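You operate a simulated robot arm through the tools that you are given. There is no shell and no other tool.

You run a simulated robot arm. Do the job below in one go: nothing can be reset, and whatever is moved stays where it is left.

Task
Band the tea cake box with the green ribbon and lift it off.
Fine: brake off, wind once round, brake on again before you lift; box on the clear patch; don't squash the cake. Where these are worked on the way, their far stop is far enough and under half their travel is too little: winder brake.
Where things are to end (x, y in the base frame): tea cake box within 60 mm of [210, -820].
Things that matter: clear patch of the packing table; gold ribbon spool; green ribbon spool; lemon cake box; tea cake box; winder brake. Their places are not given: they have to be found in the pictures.

It is judged by the outcome, as a careful person would: the job done as asked, and still so three seconds after it is handed in. It fails if anything else is knocked over, pushed out of place, dropped, spilled or broken.

Robot
A 6-joint arm with a two-finger gripper, fixed in place. Base frame: the origin is at the foot of the arm, x ahead of it, y to its left, z up; the work surface is at about z = 800. Readings come in mm, rad, newtons and seconds.
Its first joint turns from -2.897 to 2.897 rad. Payload 3.43 kg.
Tool frame: the origin (TCP) lies between the finger pads and is the grasp point; the fingertips stand 20 mm ahead of it; z points along the fingers, y is the line along which they close. Largest opening 190 mm; the body of the gripper starts 248 mm behind the TCP.
Orientation is told as [roll, pitch, yaw] about the base's x, y, z axes, in that order, counted from this pose: with the fingers straight down and closing along the base's y, the tool's x points along the base's -x, its y along +y and its z along -z.

Tools
- The arm moves only by the tool step_arm. Its argument "steps" is a list of rows, each an object (a shift or turn left out is 0, a gripper value left out holds the last) with "linear": the shift along the tool's x, y, z in units of 40 mm (1.0 is 40 mm), a list of three; "delta_rot": the turn, a rotation vector about the tool's x, y, z in units of 6 degrees (1.0 is 6 degrees), a list of three; "gripper": the gripper command, from -1 (fully open) to 1 (shut), values between in proportion. In form: [{"linear": [x, y, z], "delta_rot": [rx, ry, rz], "gripper": gripper}, ...]. A call has 1 to 20 rows; each row shifts and turns the commanded pose from where the row before left it, along the tool's axes as they then stand. A call with a number of a shift or a turn outside -1 to 1 is refused whole. Rows are played at 5 a second. More than 50 mm and 0.15 rad between two rows, or a gripper value outside its range, and nothing of the call is played. A pose out of reach is approached as far as the arm can. The call stops where the force on the tool passes 50 N (or 10 N more than at its start, if that is more) or the arm is blocked; 0.2 s more then pass. The fingers move at their own pace (about 153 mm/s each) and stop on an object; they squeeze with about 35 N. The grip force told is the motor's: it shows also when the fingers shut on nothing. Time passes only in rows, and 0.2 s behind the last, so rows that do not move let the fingers close. It gives the time, the measured TCP pose, the force on the tool (base axes), the opening and the grip force at its end, in the units of the frame above (readings bear some noise), with the torque about the TCP (base axes, N m) and any sound that the robot's microphone picked up.
- Cameras (640 x 400 px; columns grow to the right, rows downward): "scene" is fixed at [48.7, -648.9, 1550.3]; the picture's right is [-0.37, -0.93, 0.00], its down [-0.87, 0.34, -0.35] and it looks along [0.33, -0.13, -0.94] (base axes); focal length 286 px, centre (320, 200). "wrist" rides on the gripper at [70, -8, -288] in the tool frame; the picture's right is [0.12, 0.99, 0.00], its down [-0.96, 0.12, -0.25] and it looks along [-0.25, 0.03, 0.97] (tool axes); focal length 261 px, centre (320, 200).
- capture(camera): a new picture of that camera. It takes no simulated time.
- move_column(by): slides the trunk up (or, below 0, down) by that many mm; the arm rides with it, the base frame stays. It gives what a move gives, with no picture.
- pixel_to_xyz(camera, pixels): there is no depth. For up to 12 entries [column, row, z] of the newest picture of that camera ("zoom" is the newest enlarged one), the place [x, y] in the base frame at which the ray of that pixel passes the height z, good to about 2 mm. It takes no simulated time.
- inspect(camera, box): a new picture of the part [left, top, right, bottom] of that camera's present view, enlarged. It takes no simulated time.
- hand_in(): hands the job in; it is judged then, once.

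Unless the task says otherwise, let go and move clear before handing in.

The tools are called after ">>>" as a command line: name --argument value ..., lists and objects as JSON in quotes. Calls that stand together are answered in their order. step_arm: Moves the arm, as the interface text tells. Its arguments: {"type":"object","properties":{"steps":{"type":"array"}},"required":["steps"]} The other tools are called the same way: move_column (by) slides the trunk up or down; capture (camera) takes a picture; pixel_to_xyz (camera, pixels) gives the place at which the rays of pixels pass given heights; inspect (camera, box) takes an enlarged picture of a part of a camera's view; hand_in () hands the job in.

At the start:

```text
t: 0.0
tcp_pos: [400.0, -543.0, 1149.4]
tool_rot: [0.0, 0.0, -0.001]
force: [-0.3, 0.2, 0.3]
moment: [-0.03, 0.03, 0.0]
width: 190.1
grasp_force: 0.0
trunk travel left (down, up): [-200.0, 240.0]
```

scene: 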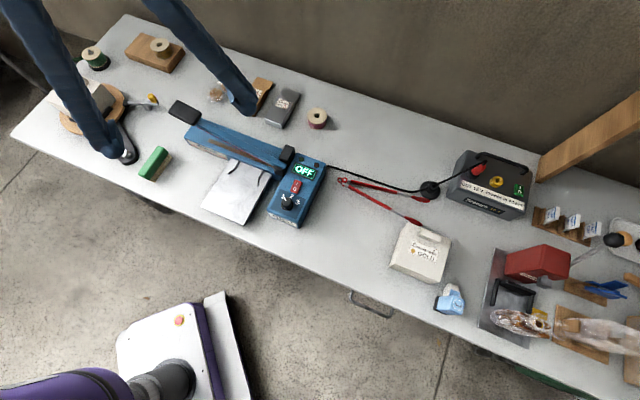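
wrist: 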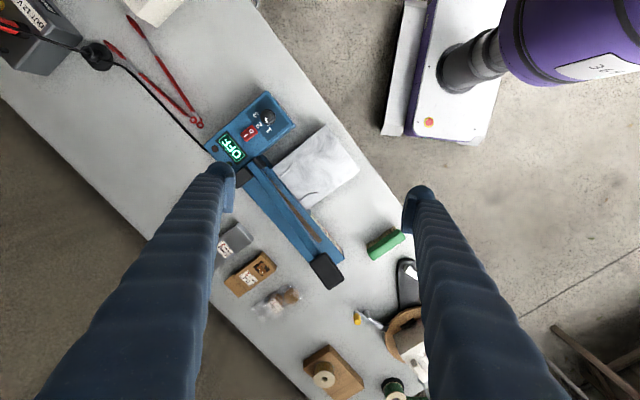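

The scene picture shows a packing table with a turntable and box near (95,100), a green spool at (95,58), a gold spool at (160,48), a heat sealer at (250,160) and a box marked GOLD at (420,250). I'll enlarge several areas to identify everything.

>>> inspect --camera "scene" --box '[20, 10, 220, 135]'

>>> inspect --camera "scene" --box '[320, 130, 640, 330]'

>>> inspect --camera "wrist" --box '[200, 200, 520, 400]'

>>> inspect --camera "scene" --box '[120, 60, 360, 210]'

```text
3.20 times, centred on (120, 72) of scene
```

zoom: 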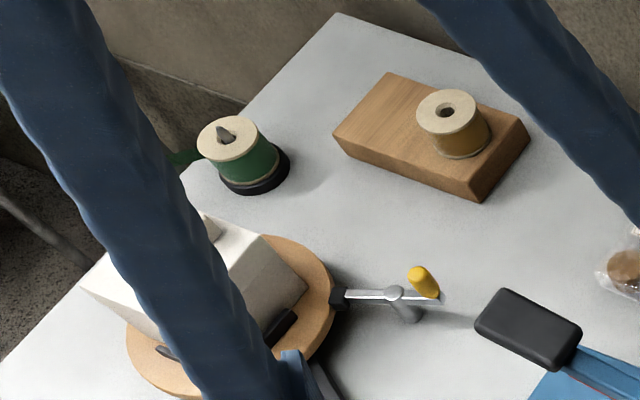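

```text
2.00 times, centred on (480, 230) of scene
```

zoom: 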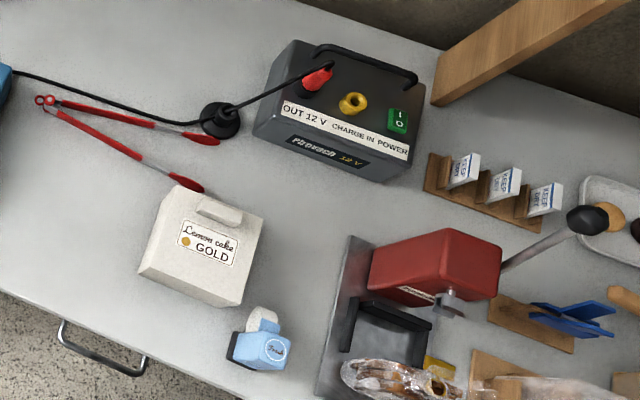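

```text
2.00 times, centred on (360, 300) of wrist
```

zoom: 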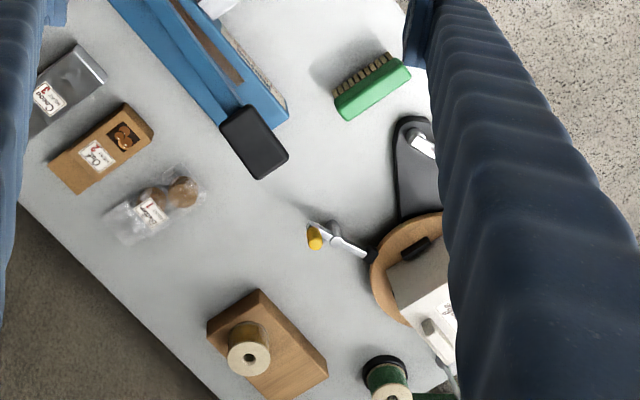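

```text
2.67 times, centred on (240, 135) of scene
```

zoom: 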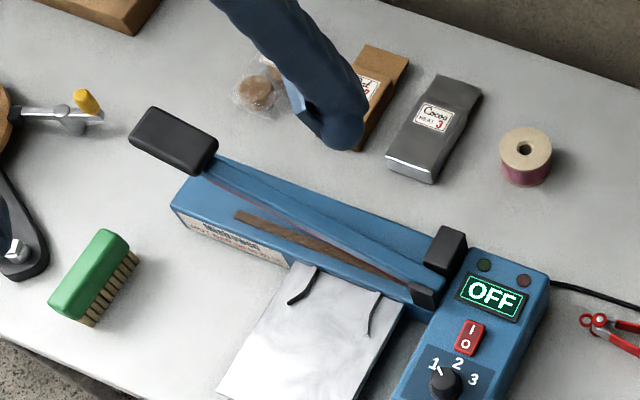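

The gripper hides part of the turntable at about (95,100). I'll get rough coordinates for the main items before moving to a better view.

>>> pixel_to_xyz --camera "scene" --pixels '[[95, 65, 800], [160, 50, 850], [92, 105, 850], [150, 100, 830], [128, 150, 800], [155, 165, 820], [185, 112, 850], [356, 223, 800], [420, 250, 850], [343, 182, 800], [10, 135, 800], [128, 15, 800]]'

>>> pixel_to_xyz --camera "wrist" --pixels '[[408, 345, 820], [357, 318, 830], [395, 390, 850], [325, 378, 850], [385, 243, 820], [325, 270, 850], [405, 285, 810]]'

```text
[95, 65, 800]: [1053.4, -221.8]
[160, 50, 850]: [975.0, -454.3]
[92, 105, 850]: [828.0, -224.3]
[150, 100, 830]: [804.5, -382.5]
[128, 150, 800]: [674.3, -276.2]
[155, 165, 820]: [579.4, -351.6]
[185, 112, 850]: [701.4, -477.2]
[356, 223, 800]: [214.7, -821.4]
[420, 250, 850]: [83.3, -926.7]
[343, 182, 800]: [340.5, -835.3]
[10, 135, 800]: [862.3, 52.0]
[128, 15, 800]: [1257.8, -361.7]
```

```text
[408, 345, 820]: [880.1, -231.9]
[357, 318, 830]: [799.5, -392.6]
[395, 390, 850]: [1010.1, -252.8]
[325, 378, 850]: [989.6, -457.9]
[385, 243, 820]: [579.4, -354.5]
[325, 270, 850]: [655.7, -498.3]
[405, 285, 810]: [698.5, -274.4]
```

The turntable is around (850,-230), the brake lever around (800,-385), and the clear patch near scene (356,223). I'll move at height towards the turntable for a clear wrist view.

>>> step_arm --steps '[{"linear": [-0.6, 0.6, 0], "gripper": -1}, {"linear": [-0.6, 0.6, 0]}, {"linear": [-0.6, 0.6, 0]}, {"linear": [-0.6, 0.6, 0]}, {"linear": [-0.6, 0.6, 0]}, {"linear": [-0.6, 0.6, 0]}, {"linear": [-0.6, 0.6, 0]}, {"linear": [-0.6, 0.6, 0]}]'

```text
t: 1.8
tcp_pos: [592.8, -350.2, 1151.9]
tool_rot: [0.0, 0.002, -0.001]
force: [-0.3, -0.4, -0.6]
moment: [-0.04, 0.06, 0.0]
width: 190.0
grasp_force: 0.0
trunk travel left (down, up): [-200.0, 240.0]
```

The arm is at (593,-350,1152). I'll take pictures from both cameras.

>>> capture --camera "wrist"

>>> capture --camera "scene"

```text
taken
```

wrist: 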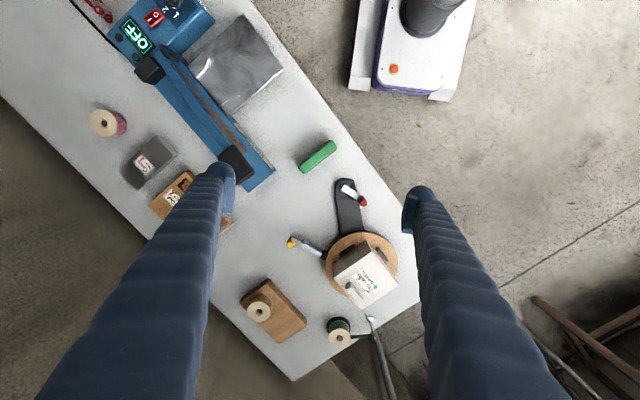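

```text
taken
```

scene: 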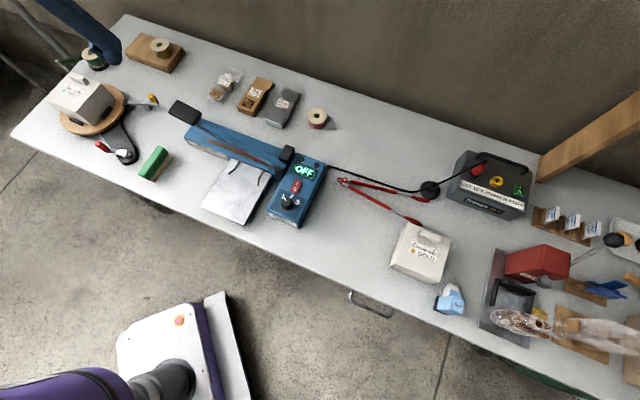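

>>> inspect --camera "wrist" --box '[260, 160, 420, 360]'

>>> inspect --camera "scene" --box '[30, 40, 190, 190]'

>>> inspect --camera "scene" --box '[40, 60, 140, 130]'

>>> inspect --camera "scene" --box '[85, 120, 155, 170]'

```text
2.00 times, centred on (340, 260) of wrist
```

zoom: 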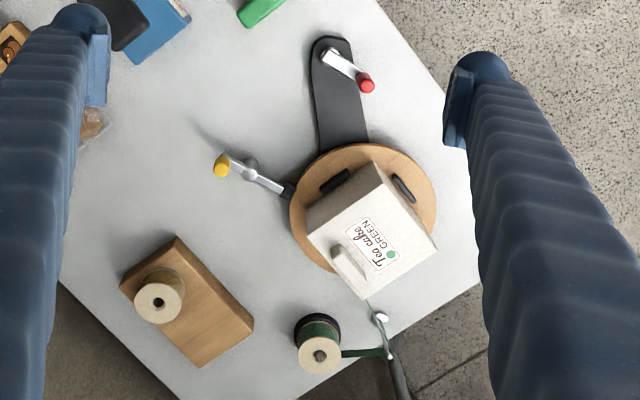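

```text
2.67 times, centred on (110, 115) of scene
```

zoom: 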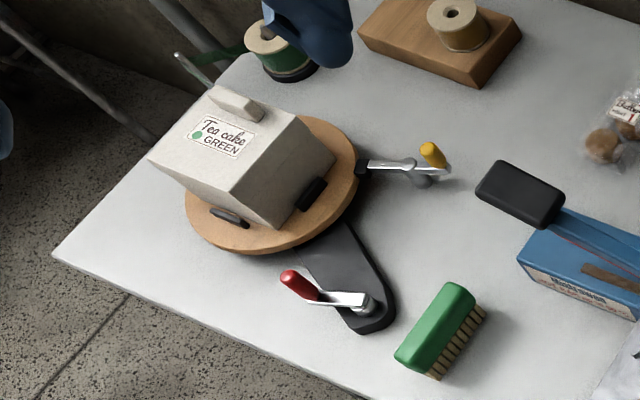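

```text
5.71 times, centred on (90, 95) of scene
```

zoom: 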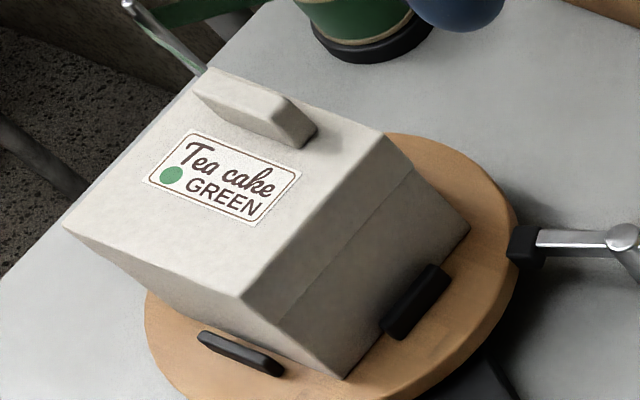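

```text
8.00 times, centred on (120, 145) of scene
```

zoom: 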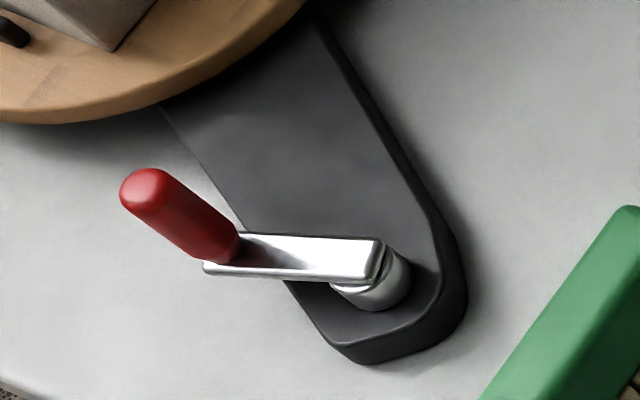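

The box is marked "Tea cake GREEN" and its ribbon is already threaded from the green spool. The red-handled crank is at wrist (363,203) and the yellow brake lever is at wrist (290,242) with its pad on the rim. I'll match points in the two views to get heights.

>>> pixel_to_xyz --camera "wrist" --pixels '[[290.5, 242.5, 820], [290.5, 242.5, 900], [363.5, 203.5, 820], [363.5, 203.5, 900], [344, 188.5, 820], [344, 188.5, 900], [353, 291, 900], [353, 291, 1000], [305.5, 244.5, 820], [305.5, 244.5, 900]]'

>>> pixel_to_xyz --camera "scene" --pixels '[[151.2, 95.2, 820], [151.2, 95.2, 900], [98.1, 143.1, 820], [98.1, 143.1, 900], [125, 153, 820], [125, 153, 900], [78.6, 78.4, 900], [78.6, 78.4, 1000], [144, 102, 820], [144, 102, 900]]'

```text
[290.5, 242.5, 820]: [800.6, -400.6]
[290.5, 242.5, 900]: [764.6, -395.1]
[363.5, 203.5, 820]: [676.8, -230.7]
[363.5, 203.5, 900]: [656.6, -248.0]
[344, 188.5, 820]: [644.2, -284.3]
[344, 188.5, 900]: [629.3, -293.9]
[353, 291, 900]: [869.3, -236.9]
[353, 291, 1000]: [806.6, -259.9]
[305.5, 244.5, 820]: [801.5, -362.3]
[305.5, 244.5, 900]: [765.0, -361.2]
```

```text
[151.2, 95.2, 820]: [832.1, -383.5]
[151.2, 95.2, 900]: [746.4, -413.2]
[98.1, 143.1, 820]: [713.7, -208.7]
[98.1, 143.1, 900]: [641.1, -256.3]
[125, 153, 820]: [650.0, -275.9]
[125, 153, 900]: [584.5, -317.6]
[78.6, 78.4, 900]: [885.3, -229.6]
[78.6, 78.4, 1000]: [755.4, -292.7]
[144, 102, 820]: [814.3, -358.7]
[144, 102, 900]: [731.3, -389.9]
```

The yellow knob top is at about (778,-398,870), the red knob top at (663,-243,876) and the box handle top at (854,-243,924). I'll move in closer to see how the brake lever pivots.

>>> step_arm --steps '[{"linear": [-0.64, -0.2, 0.7]}, {"linear": [-0.64, -0.2, 0.7]}, {"linear": [-0.64, -0.2, 0.7]}, {"linear": [-0.64, -0.2, 0.7]}, {"linear": [-0.64, -0.2, 0.7]}]'

>>> capture --camera "wrist"

>>> inspect --camera "wrist" --box '[220, 120, 420, 245]'

>>> inspect --camera "scene" --box '[110, 70, 190, 120]'

```text
t: 3.0
tcp_pos: [721.2, -391.2, 1009.8]
tool_rot: [0.0, 0.0, 0.0]
force: [0.4, 0.6, 0.7]
moment: [0.03, 0.03, -0.03]
width: 190.2
grasp_force: 0.0
trunk travel left (down, up): [-200.0, 240.0]
```

```text
taken
```

wrist: 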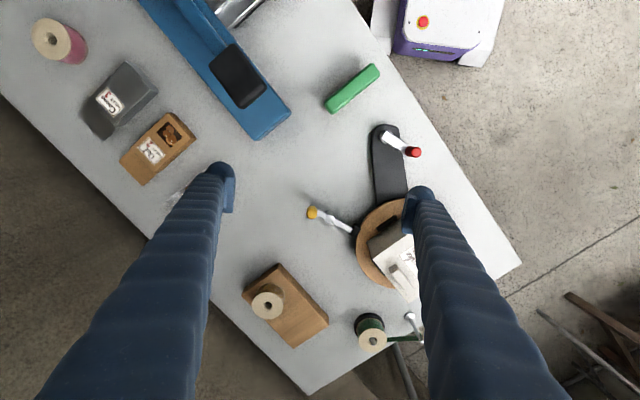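

```text
3.20 times, centred on (320, 182) of wrist
```

zoom: 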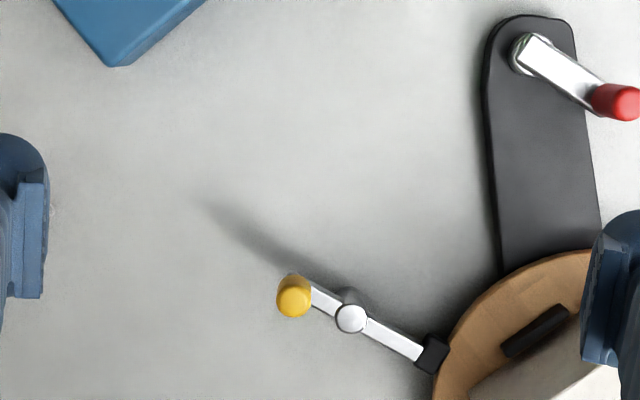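

```text
8.00 times, centred on (150, 95) of scene
```

zoom: 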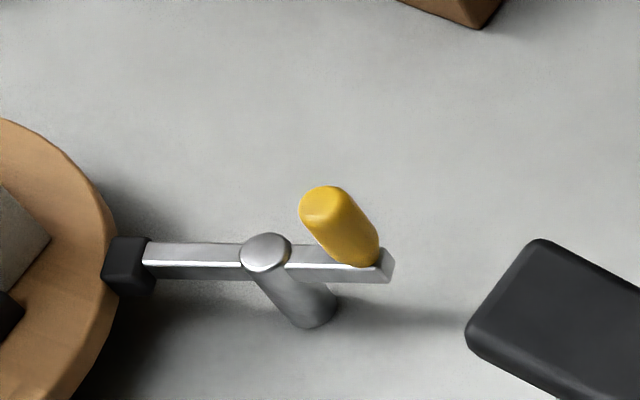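

The brake is a bar pivoted on a vertical post, with the yellow peg at its outer end and the black pad on the rim. I'll triangulate the pivot, knob, pad, disc rim and crank parts.

>>> pixel_to_xyz --camera "wrist" --pixels '[[329.7, 218.9, 820], [329.7, 218.9, 880], [312.2, 212.3, 820], [312.2, 212.3, 880], [355, 229.5, 820], [355, 229.5, 880], [413.5, 152, 820], [413.5, 152, 880], [385.5, 138, 820], [385.5, 138, 880]]'

>>> pixel_to_xyz --camera "scene" --pixels '[[143.1, 101.5, 820], [143.1, 101.5, 880], [150.6, 95, 820], [150.6, 95, 880], [126, 101.25, 820], [126, 101.25, 880], [98.1, 143.1, 820], [98.1, 143.1, 880]]'

```text
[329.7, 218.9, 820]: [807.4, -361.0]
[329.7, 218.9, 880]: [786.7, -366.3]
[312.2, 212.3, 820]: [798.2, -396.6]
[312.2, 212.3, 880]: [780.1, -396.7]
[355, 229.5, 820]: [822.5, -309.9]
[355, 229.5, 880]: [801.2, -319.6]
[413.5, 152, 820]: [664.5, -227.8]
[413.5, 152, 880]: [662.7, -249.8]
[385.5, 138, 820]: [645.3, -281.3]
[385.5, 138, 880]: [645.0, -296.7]
```

```text
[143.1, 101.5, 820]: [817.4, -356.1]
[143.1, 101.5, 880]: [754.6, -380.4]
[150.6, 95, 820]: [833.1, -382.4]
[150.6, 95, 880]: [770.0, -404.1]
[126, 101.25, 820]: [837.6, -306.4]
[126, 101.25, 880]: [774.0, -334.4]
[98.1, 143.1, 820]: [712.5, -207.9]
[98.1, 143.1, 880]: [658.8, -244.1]
```

Brake pivot is at (802,-362,834), knob top at (784,-397,866) and pad at (815,-315). Next I'll locate the disc rim, the box corners and the crank in the scene view.

>>> inspect --camera "scene" --box '[40, 60, 168, 140]'

>>> pixel_to_xyz --camera "scene" --pixels '[[124.85, 102, 825], [111, 84.8, 825], [101.4, 83.3, 825], [59.7, 112.5, 825], [62.9, 123, 825], [101, 134, 825], [118, 122, 825]]'

```text
5.00 times, centred on (104, 100) of scene
```

zoom: 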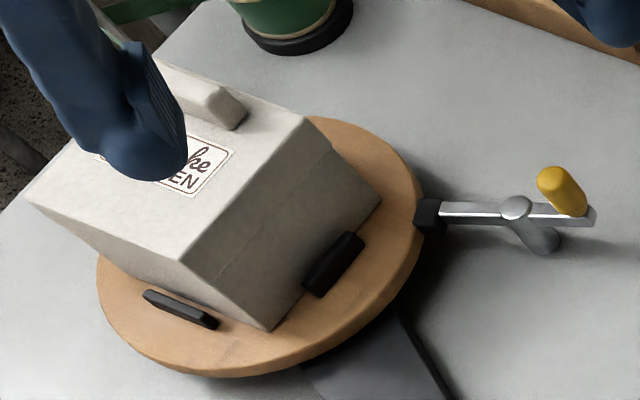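

```text
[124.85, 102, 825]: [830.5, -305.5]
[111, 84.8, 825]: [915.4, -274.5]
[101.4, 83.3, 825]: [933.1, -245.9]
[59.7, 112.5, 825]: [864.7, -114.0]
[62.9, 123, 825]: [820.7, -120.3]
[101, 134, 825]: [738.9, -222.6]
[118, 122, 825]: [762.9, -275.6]
```

>>> pixel_to_xyz --camera "zoom" --pixels '[[422, 200, 825], [400, 153, 825], [350, 122, 825], [312, 116, 825], [97, 262, 825], [105, 300, 825], [150, 347, 825], [220, 367, 825], [300, 352, 825], [375, 302, 825]]'

>>> inspect --camera "wrist" --box '[340, 110, 440, 310]'

```text
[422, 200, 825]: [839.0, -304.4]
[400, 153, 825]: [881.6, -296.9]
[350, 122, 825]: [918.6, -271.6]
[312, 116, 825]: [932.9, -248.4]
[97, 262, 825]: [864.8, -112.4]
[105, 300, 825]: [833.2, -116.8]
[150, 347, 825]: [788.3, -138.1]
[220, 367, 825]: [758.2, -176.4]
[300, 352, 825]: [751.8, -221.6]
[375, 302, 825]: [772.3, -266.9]
```

```text
2.00 times, centred on (390, 210) of wrist
```

zoom: 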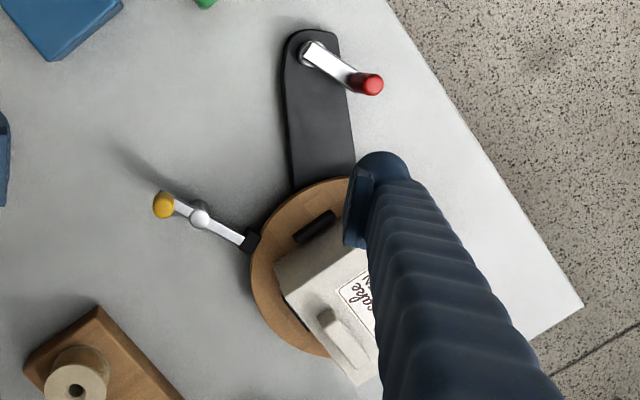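

The lever lies along the disc's radius, with the disc centre near (846,-211) and radius about 95. I'll yaw the gripper about 74° so the fingers close across the lever and partly close them, then recheck the knob position.

>>> step_arm --steps '[{"delta_rot": [0, 0, -0.95], "gripper": 0.3}, {"delta_rot": [0, 0, -0.95]}, {"delta_rot": [0, 0, -0.95]}, {"delta_rot": [0, 0, -0.95]}, {"delta_rot": [0, 0, -0.95]}, {"delta_rot": [0, 0, -0.95]}, {"delta_rot": [0, 0, -0.95]}, {"delta_rot": [0, 0, -0.95]}, {"delta_rot": [0, 0, -0.95]}, {"delta_rot": [0, 0, -0.95]}, {"delta_rot": [0, 0, -0.95]}, {"delta_rot": [0, 0, -0.95]}, {"delta_rot": [0, 0, -0.95]}]'

>>> capture --camera "wrist"

>>> capture --camera "scene"

```text
t: 5.8
tcp_pos: [721.3, -390.5, 1010.7]
tool_rot: [0.001, 0.001, 1.295]
force: [0.3, -0.4, 0.1]
moment: [0.03, 0.01, 0.01]
width: 66.5
grasp_force: 0.0
trunk travel left (down, up): [-200.0, 240.0]
```

```text
taken
```

wrist: 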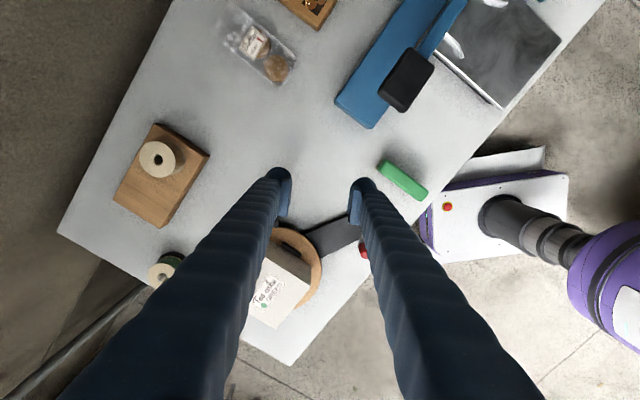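

```text
taken
```

scene: 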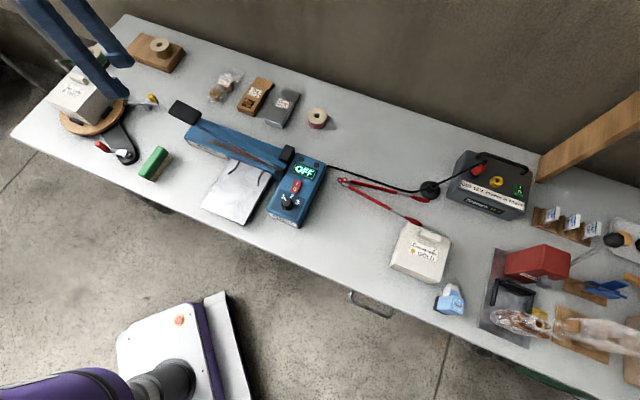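

The yaw worked. I'll move over the knob at (784,-397) and stop at z≈930 to check alignment.

>>> step_arm --steps '[{"linear": [-0.086, -0.52, 0.5], "gripper": 0.37}, {"linear": [-0.086, -0.52, 0.6]}, {"linear": [-0.086, -0.52, 0.7]}, {"linear": [0, 0, 0]}]'

>>> capture --camera "wrist"

>>> inspect --camera "wrist" --box '[240, 120, 400, 245]'

>>> inspect --camera "scene" --box '[90, 50, 190, 130]'

```text
t: 6.8
tcp_pos: [783.5, -398.3, 938.8]
tool_rot: [0.001, -0.001, 1.293]
force: [-0.1, 0.1, -0.4]
moment: [0.02, -0.01, -0.02]
width: 60.2
grasp_force: 0.0
trunk travel left (down, up): [-200.0, 240.0]
```

```text
taken
```

wrist: 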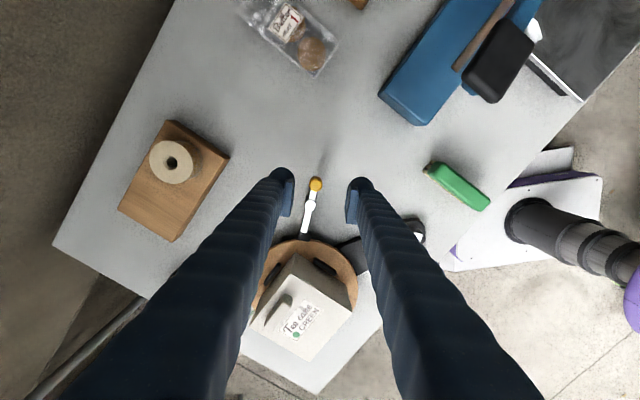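

```text
3.20 times, centred on (320, 182) of wrist
```

zoom: 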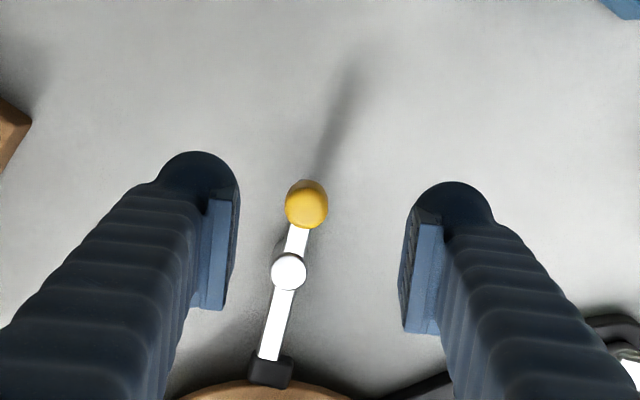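

```text
5.00 times, centred on (140, 90) of scene
```

zoom: 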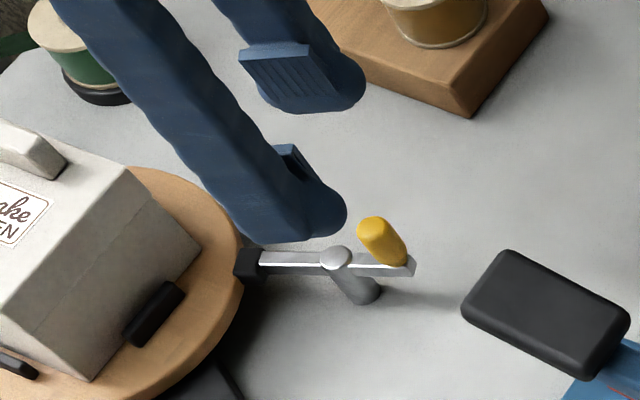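

The knob sits between the fingers at wrist (316,184). I'll refine the knob and pivot positions.

>>> pixel_to_xyz --camera "wrist" --pixels '[[315.6, 183.6, 866], [315.6, 183.6, 850], [310, 203.9, 834], [305, 237, 834]]'

>>> pixel_to_xyz --camera "zoom" --pixels '[[372, 225, 866], [372, 225, 850], [336, 256, 834], [250, 262, 834]]'

```text
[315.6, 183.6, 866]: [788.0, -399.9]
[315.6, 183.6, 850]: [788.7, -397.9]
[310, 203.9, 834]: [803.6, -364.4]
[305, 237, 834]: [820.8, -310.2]
```

```text
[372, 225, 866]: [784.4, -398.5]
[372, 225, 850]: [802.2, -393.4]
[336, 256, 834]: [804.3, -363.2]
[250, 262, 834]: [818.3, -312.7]
```

The knob is at (787,-399). I'll lower to z≈852 around it and close on it.

>>> step_arm --steps '[{"linear": [0, -0.03, 0.72], "gripper": 0.37}, {"linear": [0, -0.03, 0.72]}, {"linear": [0, -0.03, 0.72]}, {"linear": [0, 0, 0]}]'

>>> inspect --camera "wrist" --box '[240, 120, 400, 245]'

>>> inspect --camera "scene" --box '[90, 50, 190, 130]'

```text
t: 7.8
tcp_pos: [786.5, -400.8, 851.9]
tool_rot: [0.001, -0.001, 1.294]
force: [-0.1, 0.4, -0.5]
moment: [0.04, 0.02, -0.03]
width: 59.8
grasp_force: 0.0
trunk travel left (down, up): [-200.0, 240.0]
```

```text
3.20 times, centred on (320, 182) of wrist
```

zoom: 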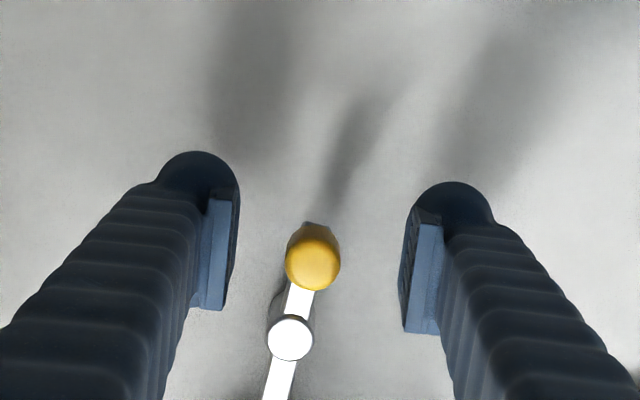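

```text
5.00 times, centred on (140, 90) of scene
```

zoom: 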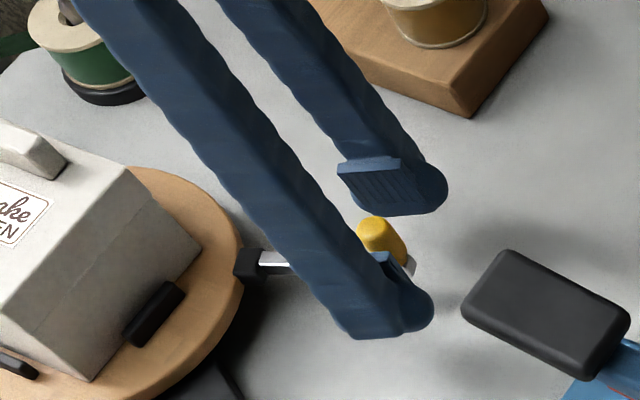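

The knob is centred between the fingers. I'll narrow them to a loose cage of about 24 mm and nudge a few mm towards -x to test which way the lever turns.

>>> step_arm --steps '[{"linear": [0, 0, 0], "gripper": 0.75}, {"linear": [0, 0, 0]}, {"linear": [0, 0.08, 0]}, {"linear": [0, 0.08, 0]}, {"linear": [0, 0.08, 0]}]'

>>> inspect --camera "wrist" --box '[240, 120, 400, 245]'

```text
t: 9.0
tcp_pos: [776.6, -397.4, 851.0]
tool_rot: [0.001, 0.0, 1.292]
force: [-1.1, 0.6, 0.2]
moment: [0.01, 0.03, 0.0]
width: 23.9
grasp_force: 0.8
trunk travel left (down, up): [-200.0, 240.0]
```

```text
3.20 times, centred on (320, 182) of wrist
```

zoom: 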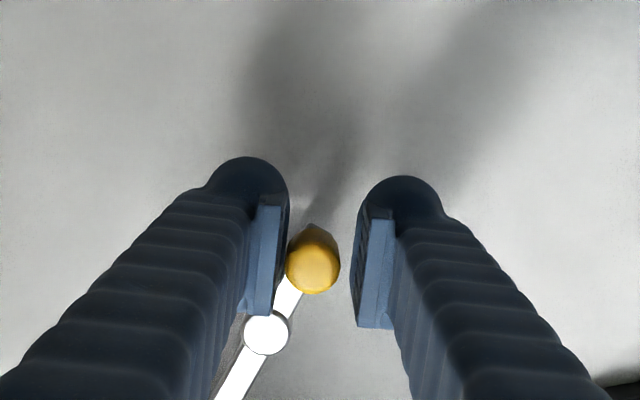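

The lever turned about 13° with under 1.5 N, so pushing towards -x is the free direction. I'll follow the arc around the pivot, turning the tool with it.

>>> step_arm --steps '[{"linear": [-0.123, 0.014, 0], "delta_rot": [0, 0, 1], "gripper": 0.75}, {"linear": [-0.041, 0.092, 0], "delta_rot": [0, 0, 1]}, {"linear": [-0.041, 0.093, 0], "delta_rot": [0, 0, 1]}, {"linear": [-0.042, 0.094, 0], "delta_rot": [0, 0, 1]}, {"linear": [-0.042, 0.094, 0], "delta_rot": [0, 0, 1]}]'

>>> inspect --camera "wrist" --box '[240, 120, 400, 245]'

>>> inspect --camera "scene" --box '[90, 60, 190, 140]'

```text
t: 10.2
tcp_pos: [770.1, -380.7, 852.2]
tool_rot: [-0.001, 0.001, 0.768]
force: [8.4, -10.8, -2.6]
moment: [-0.1, 0.03, 0.02]
width: 31.3
grasp_force: 7.3
trunk travel left (down, up): [-200.0, 240.0]
```

```text
3.20 times, centred on (320, 182) of wrist
```

zoom: 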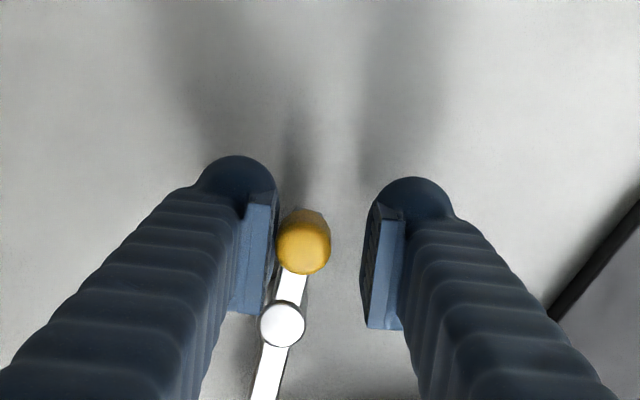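

```text
5.00 times, centred on (140, 100) of scene
```

zoom: 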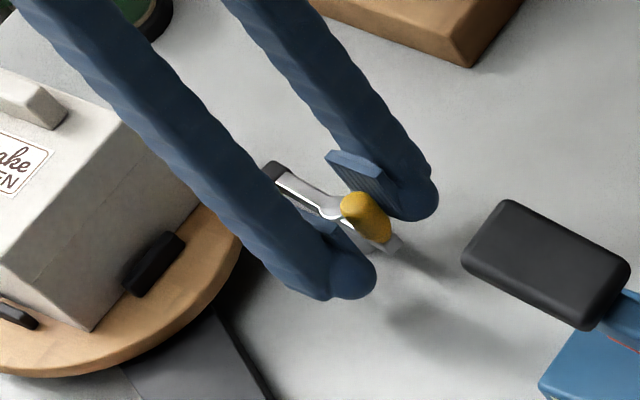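

The force rose to about 14 N and the fingers were pushed open, so the lever is at its far stop after turning about 30° and the pad is off the rim. I'll ease off, open and rise, then check that the lever stays there.

>>> step_arm --steps '[{"linear": [0, -0.1, 0], "gripper": 0.4}, {"linear": [0, 0, 0]}, {"linear": [0, 0, -0.8]}, {"linear": [0, 0, -0.9]}, {"linear": [0, 0, -0.9]}, {"linear": [0, 0, -0.9]}]'

>>> capture --camera "wrist"

>>> inspect --camera "scene" --box '[40, 60, 190, 170]'

```text
t: 11.6
tcp_pos: [771.5, -381.5, 992.1]
tool_rot: [0.001, 0.002, 0.769]
force: [-0.6, 0.7, -0.6]
moment: [-0.01, -0.04, 0.02]
width: 57.0
grasp_force: 0.0
trunk travel left (down, up): [-200.0, 240.0]
```

```text
taken
```

wrist: 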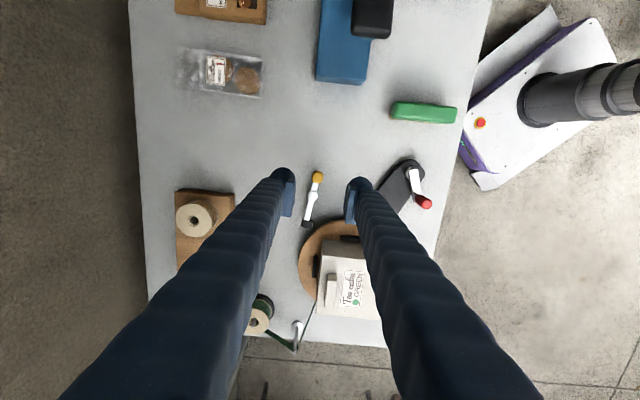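

```text
3.64 times, centred on (115, 115) of scene
```

zoom: 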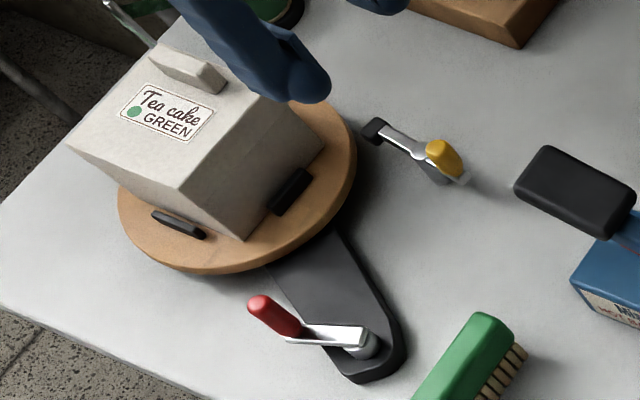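

The lever stays released with its pad clear of the rim. I'll zoom in on the ribbon and guide, and check how the ribbon runs to the box before choosing the winding direction.

>>> inspect --camera "wrist" --box '[230, 220, 410, 350]'

>>> inspect --camera "scene" --box '[50, 35, 130, 85]'

>>> inspect --camera "wrist" --box '[360, 90, 470, 220]'

```text
3.08 times, centred on (320, 285) of wrist
```

zoom: 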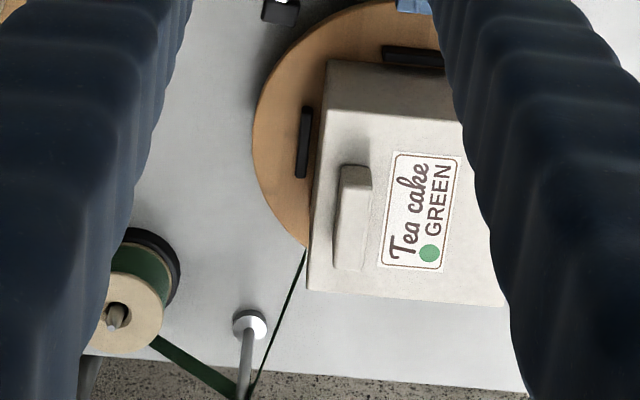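

```text
8.00 times, centred on (90, 60) of scene
```

zoom: 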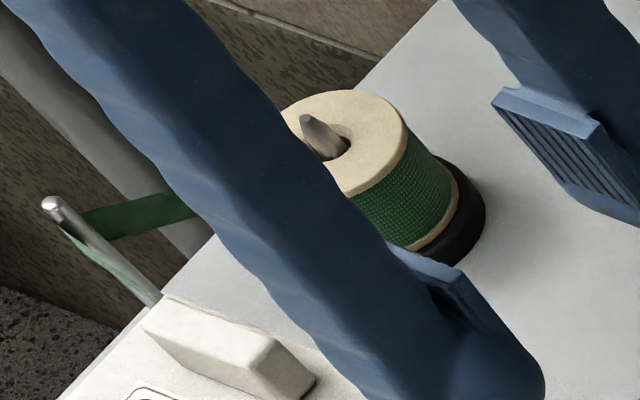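

```text
3.08 times, centred on (415, 155) of wrist
```

zoom: 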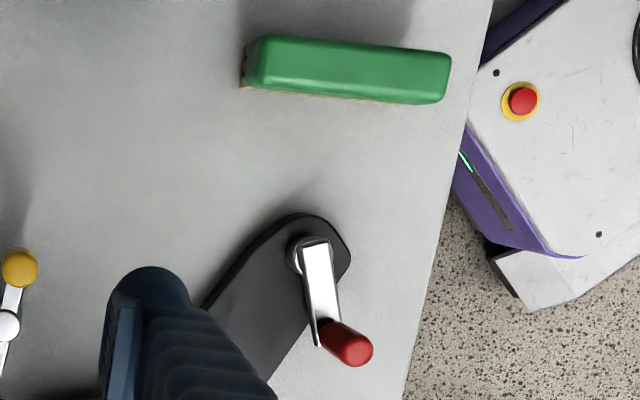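

The ribbon runs from the green spool round the guide post to the nearest corner of the tea cake box. Next I'll triangulate the crank knob, hub, guide post and brush.

>>> pixel_to_xyz --camera "zoom" --pixels '[[355, 350, 876], [355, 350, 840], [314, 245, 845], [314, 245, 820], [450, 75, 830], [245, 75, 830], [325, 330, 850], [325, 330, 840]]'

>>> inspect --camera "scene" --box '[85, 120, 185, 185]'

```text
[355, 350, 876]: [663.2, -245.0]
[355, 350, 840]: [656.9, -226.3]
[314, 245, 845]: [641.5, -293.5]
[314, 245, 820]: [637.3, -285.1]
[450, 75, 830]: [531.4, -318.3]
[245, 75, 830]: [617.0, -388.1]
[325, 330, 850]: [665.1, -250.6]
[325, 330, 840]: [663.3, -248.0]
```

```text
6.15 times, centred on (135, 152) of scene
```

zoom: 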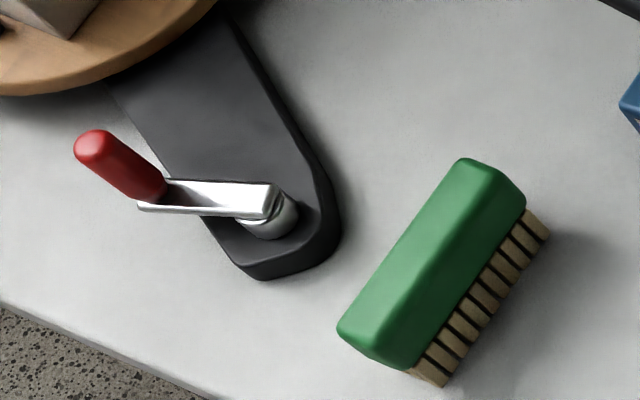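

>>> pixel_to_xyz --camera "zoom" --pixels '[[92, 142, 876], [155, 188, 845], [155, 188, 838], [265, 192, 845], [265, 192, 838], [268, 228, 815], [510, 180, 835], [385, 350, 835], [445, 160, 840]]'

```text
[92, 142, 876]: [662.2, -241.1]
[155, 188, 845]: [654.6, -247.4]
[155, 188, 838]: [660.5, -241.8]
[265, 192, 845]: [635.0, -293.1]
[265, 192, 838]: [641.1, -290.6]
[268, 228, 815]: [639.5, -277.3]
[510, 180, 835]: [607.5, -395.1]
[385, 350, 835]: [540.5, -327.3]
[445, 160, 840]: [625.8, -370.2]
```

The knob axis is about (662,-243) and the hub is near (641,-287), giving a radius of about 48. I'll move above the crank for a closer look to pin down the hub.

>>> step_arm --steps '[{"linear": [0.03, 0.84, 0.1], "gripper": 0.4}, {"linear": [0.03, 0.84, 0.1]}, {"linear": [0.03, 0.84, 0.1]}, {"linear": [0.03, 0.84, 0.1]}, {"linear": [0.03, 0.84, 0.1]}, {"linear": [0, 0, 0]}]'

>>> capture --camera "wrist"

>>> inspect --camera "wrist" --box '[260, 130, 380, 250]'

```text
t: 13.0
tcp_pos: [651.7, -264.2, 971.4]
tool_rot: [0.0, 0.0, 0.769]
force: [-0.7, 0.2, -0.1]
moment: [-0.05, -0.01, -0.01]
width: 56.9
grasp_force: 0.0
trunk travel left (down, up): [-200.0, 240.0]
```

```text
taken
```

wrist: 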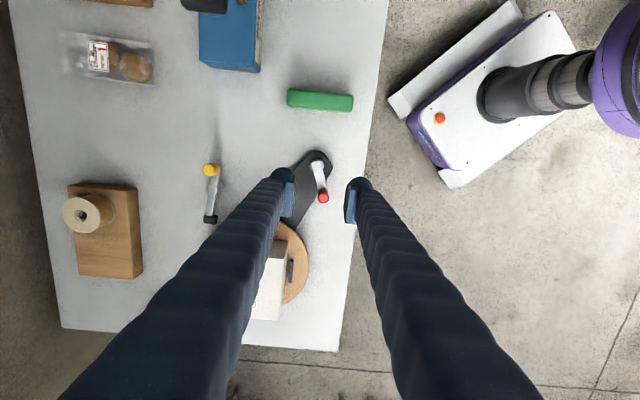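

```text
3.33 times, centred on (320, 190) of wrist
```

zoom: 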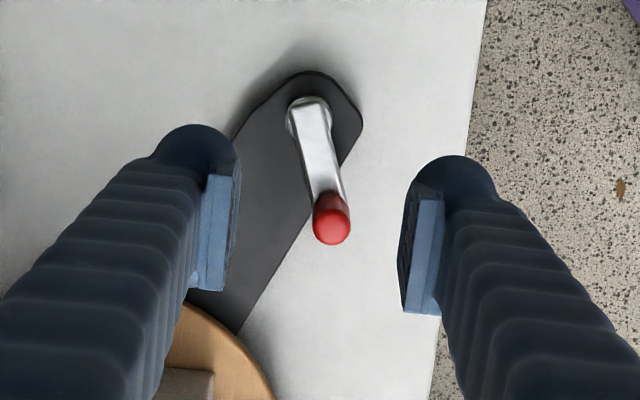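

>>> pixel_to_xyz --camera "zoom" --pixels '[[332, 226, 876], [309, 119, 838], [309, 119, 825], [326, 196, 838], [308, 107, 838]]'

```text
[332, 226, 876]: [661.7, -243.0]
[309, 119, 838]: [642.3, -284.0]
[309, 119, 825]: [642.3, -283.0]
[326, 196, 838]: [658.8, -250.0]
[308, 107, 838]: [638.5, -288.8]
```

The hub is at (642,-284) and the knob at (662,-243), so the crank radius is about 45.6. I'll align over the knob and descend to z≈868.

>>> step_arm --steps '[{"linear": [-0.553, 0.202, 0], "gripper": 0.4}, {"linear": [0, 0, 0.86]}, {"linear": [0, 0, 0.86]}, {"linear": [0, 0, 0.84]}, {"linear": [0, 0, 0]}]'

>>> inspect --camera "wrist" --box '[260, 130, 380, 250]'

>>> inspect --camera "scene" --box '[60, 90, 180, 170]'

```text
t: 14.2
tcp_pos: [660.4, -243.9, 866.4]
tool_rot: [-0.001, -0.001, 0.771]
force: [-0.2, 0.1, -0.3]
moment: [0.01, 0.02, -0.01]
width: 56.7
grasp_force: 0.0
trunk travel left (down, up): [-200.0, 240.0]
```

```text
3.33 times, centred on (320, 190) of wrist
```

zoom: 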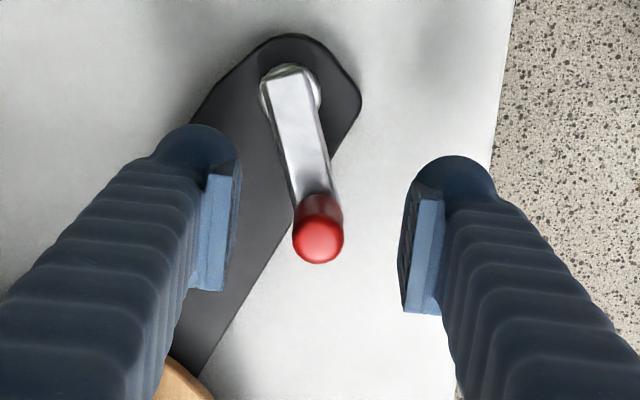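

```text
5.00 times, centred on (120, 130) of scene
```

zoom: 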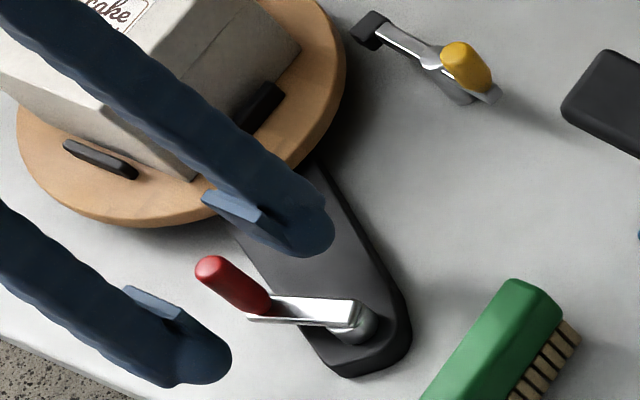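

The knob is between the fingers at zoom (319,242), about 4 mm along the pads. I'll centre, grip, and turn the crank clockwise through two small steps as a test.

>>> step_arm --steps '[{"linear": [-0.09, 0, 0], "gripper": 0.4}, {"gripper": 1}, {"gripper": 1}, {"gripper": 1}, {"linear": [-0.0524, -0.1957, 0], "gripper": 1}, {"linear": [-0.0177, -0.2018, 0], "gripper": 1}]'

>>> inspect --camera "wrist" --box '[220, 100, 420, 300]'

>>> inspect --camera "scene" --box '[30, 60, 190, 170]'

```text
t: 15.6
tcp_pos: [664.1, -242.2, 868.2]
tool_rot: [0.019, 0.005, 0.77]
force: [-10.6, 5.8, 12.3]
moment: [0.32, 0.04, -0.01]
width: 16.4
grasp_force: 45.0
trunk travel left (down, up): [-200.0, 240.0]
stopped in row 6: the force on the tool passed its limit at 57 N (the readings are from after the stop); the commanded pose is now the measured one
```

```text
2.00 times, centred on (320, 200) of wrist
```

zoom: 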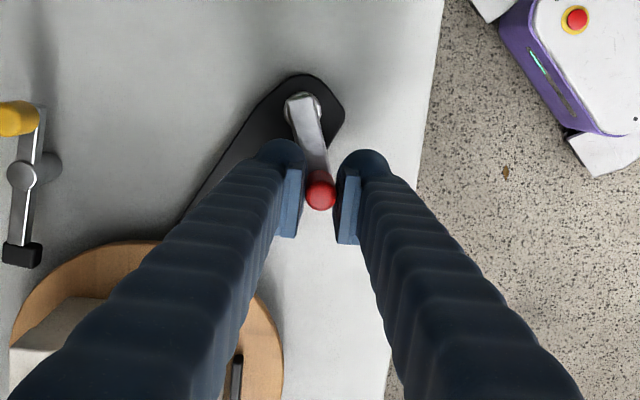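

```text
3.64 times, centred on (110, 115) of scene
```

zoom: 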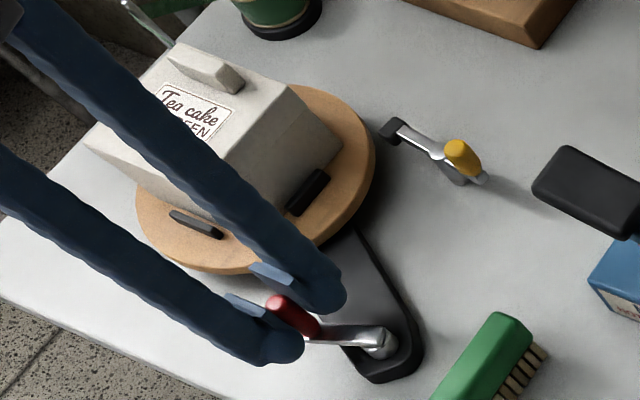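

The crank is blocked clockwise and the arm stopped at its force limit, with the crank back at its start. I'll try small steps counter-clockwise.

>>> step_arm --steps '[{"gripper": 1}, {"linear": [0.0388, 0.0937, 0], "gripper": 1}, {"linear": [0.0468, 0.09, 0], "gripper": 1}, {"gripper": 1}]'

>>> inspect --camera "wrist" --box '[220, 100, 420, 300]'

>>> inspect --camera "scene" --box '[30, 60, 190, 170]'

```text
t: 16.6
tcp_pos: [659.2, -241.7, 867.9]
tool_rot: [0.014, 0.005, 0.771]
force: [7.7, 4.7, 21.5]
moment: [0.22, -0.15, 0.24]
width: 16.6
grasp_force: 44.6
trunk travel left (down, up): [-200.0, 240.0]
```

```text
2.00 times, centred on (320, 200) of wrist
```

zoom: 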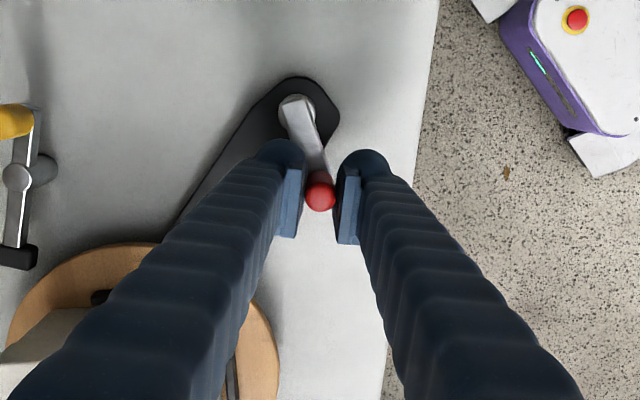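

```text
3.64 times, centred on (110, 115) of scene
```

zoom: 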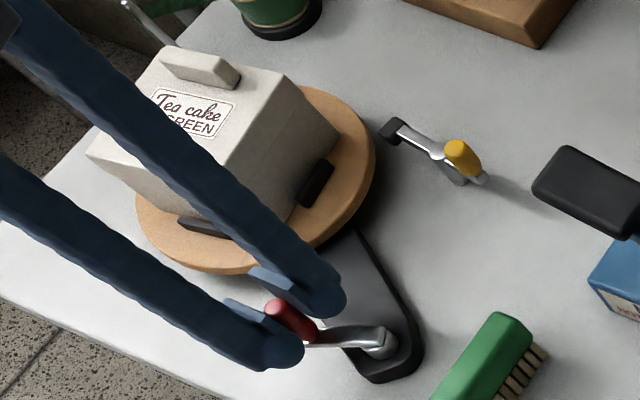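

The crank and box turned counter-clockwise, with the black stop block shifting from (307,190) to (316,182), so that's the winding direction. The grip shows about 21 N of side load, so I'll loosen it a little and re-read.

>>> step_arm --steps '[{"gripper": 0.88}, {"gripper": 0.88}]'

```text
t: 17.2
tcp_pos: [659.4, -241.1, 867.8]
tool_rot: [0.015, 0.005, 0.77]
force: [7.5, 5.1, 27.3]
moment: [0.11, -0.1, 0.21]
width: 16.5
grasp_force: 45.2
trunk travel left (down, up): [-200.0, 240.0]
```

The grip force reading hasn't changed and there's a vertical load locked in by friction. I'll open slightly to a loose cage to relieve it and re-read.

>>> step_arm --steps '[{"gripper": 0.76}, {"gripper": 0.76}, {"gripper": 0.76}]'

>>> inspect --camera "wrist" --box '[260, 130, 380, 250]'

```text
t: 18.0
tcp_pos: [659.0, -240.5, 866.7]
tool_rot: [0.016, 0.006, 0.768]
force: [-0.3, 0.2, -1.2]
moment: [0.0, -0.02, -0.02]
width: 22.8
grasp_force: 0.1
trunk travel left (down, up): [-200.0, 240.0]
```

```text
3.33 times, centred on (320, 190) of wrist
```

zoom: 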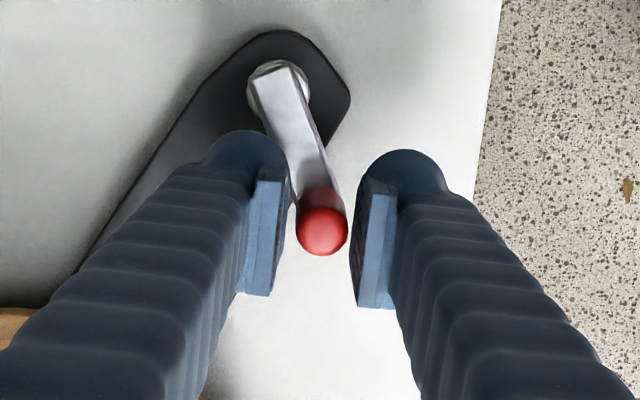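

Force is zero now and the knob sits centred in a 23 mm cage at zoom (322,232). I'll drive it as a cage, turning the tool with the crank, after rechecking the hub position.

>>> pixel_to_xyz --camera "zoom" --pixels '[[322, 232, 876], [279, 88, 825], [279, 88, 835], [266, 82, 838], [298, 70, 838]]'

```text
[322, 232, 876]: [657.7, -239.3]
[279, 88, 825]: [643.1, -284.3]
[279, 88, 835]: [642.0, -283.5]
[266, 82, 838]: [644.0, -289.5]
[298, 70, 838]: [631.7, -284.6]
```

Hub is (642.5,-284), R≈46.7, crank angle now about 70°. I'll level the small tilt and drive 60° counter-clockwise with a 19 mm cage.

>>> step_arm --steps '[{"delta_rot": [0.15, 0.065, 0], "gripper": 0.8}, {"linear": [0.0758, 0.1326, 0], "delta_rot": [0, 0, -1]}, {"linear": [0.0792, 0.1305, 0], "delta_rot": [0, 0, -1]}, {"linear": [0.0826, 0.1284, 0], "delta_rot": [0, 0, -1]}, {"linear": [0.0859, 0.1262, 0], "delta_rot": [0, 0, -1]}, {"linear": [0.0892, 0.1239, 0], "delta_rot": [0, 0, -1]}, {"linear": [0.0924, 0.1215, 0], "delta_rot": [0, 0, -1]}, {"linear": [0.0956, 0.1191, 0], "delta_rot": [0, 0, -1]}, {"linear": [0.0987, 0.1166, 0], "delta_rot": [0, 0, -1]}]'

>>> inspect --camera "wrist" --box '[220, 100, 420, 300]'

>>> inspect --camera "scene" --box '[30, 40, 190, 170]'

```text
t: 20.0
tcp_pos: [611.7, -248.8, 867.2]
tool_rot: [0.013, 0.006, 1.61]
force: [0.5, -0.4, -0.8]
moment: [-0.01, 0.01, 0.01]
width: 18.9
grasp_force: 0.5
trunk travel left (down, up): [-200.0, 240.0]
```

```text
2.00 times, centred on (320, 200) of wrist
```

zoom: 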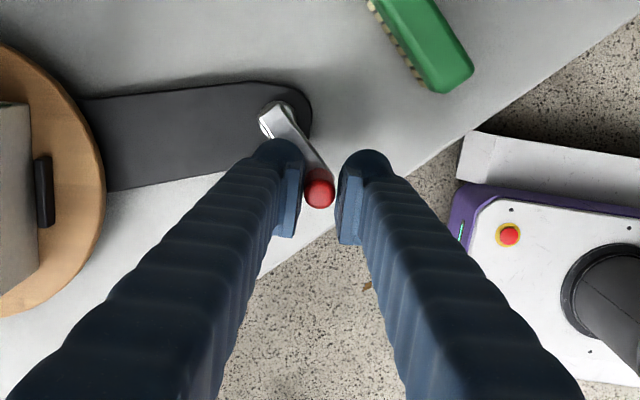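

```text
3.08 times, centred on (110, 105) of scene
```

zoom: 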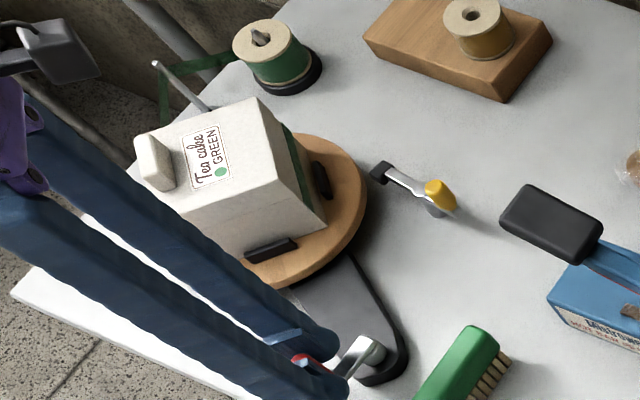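

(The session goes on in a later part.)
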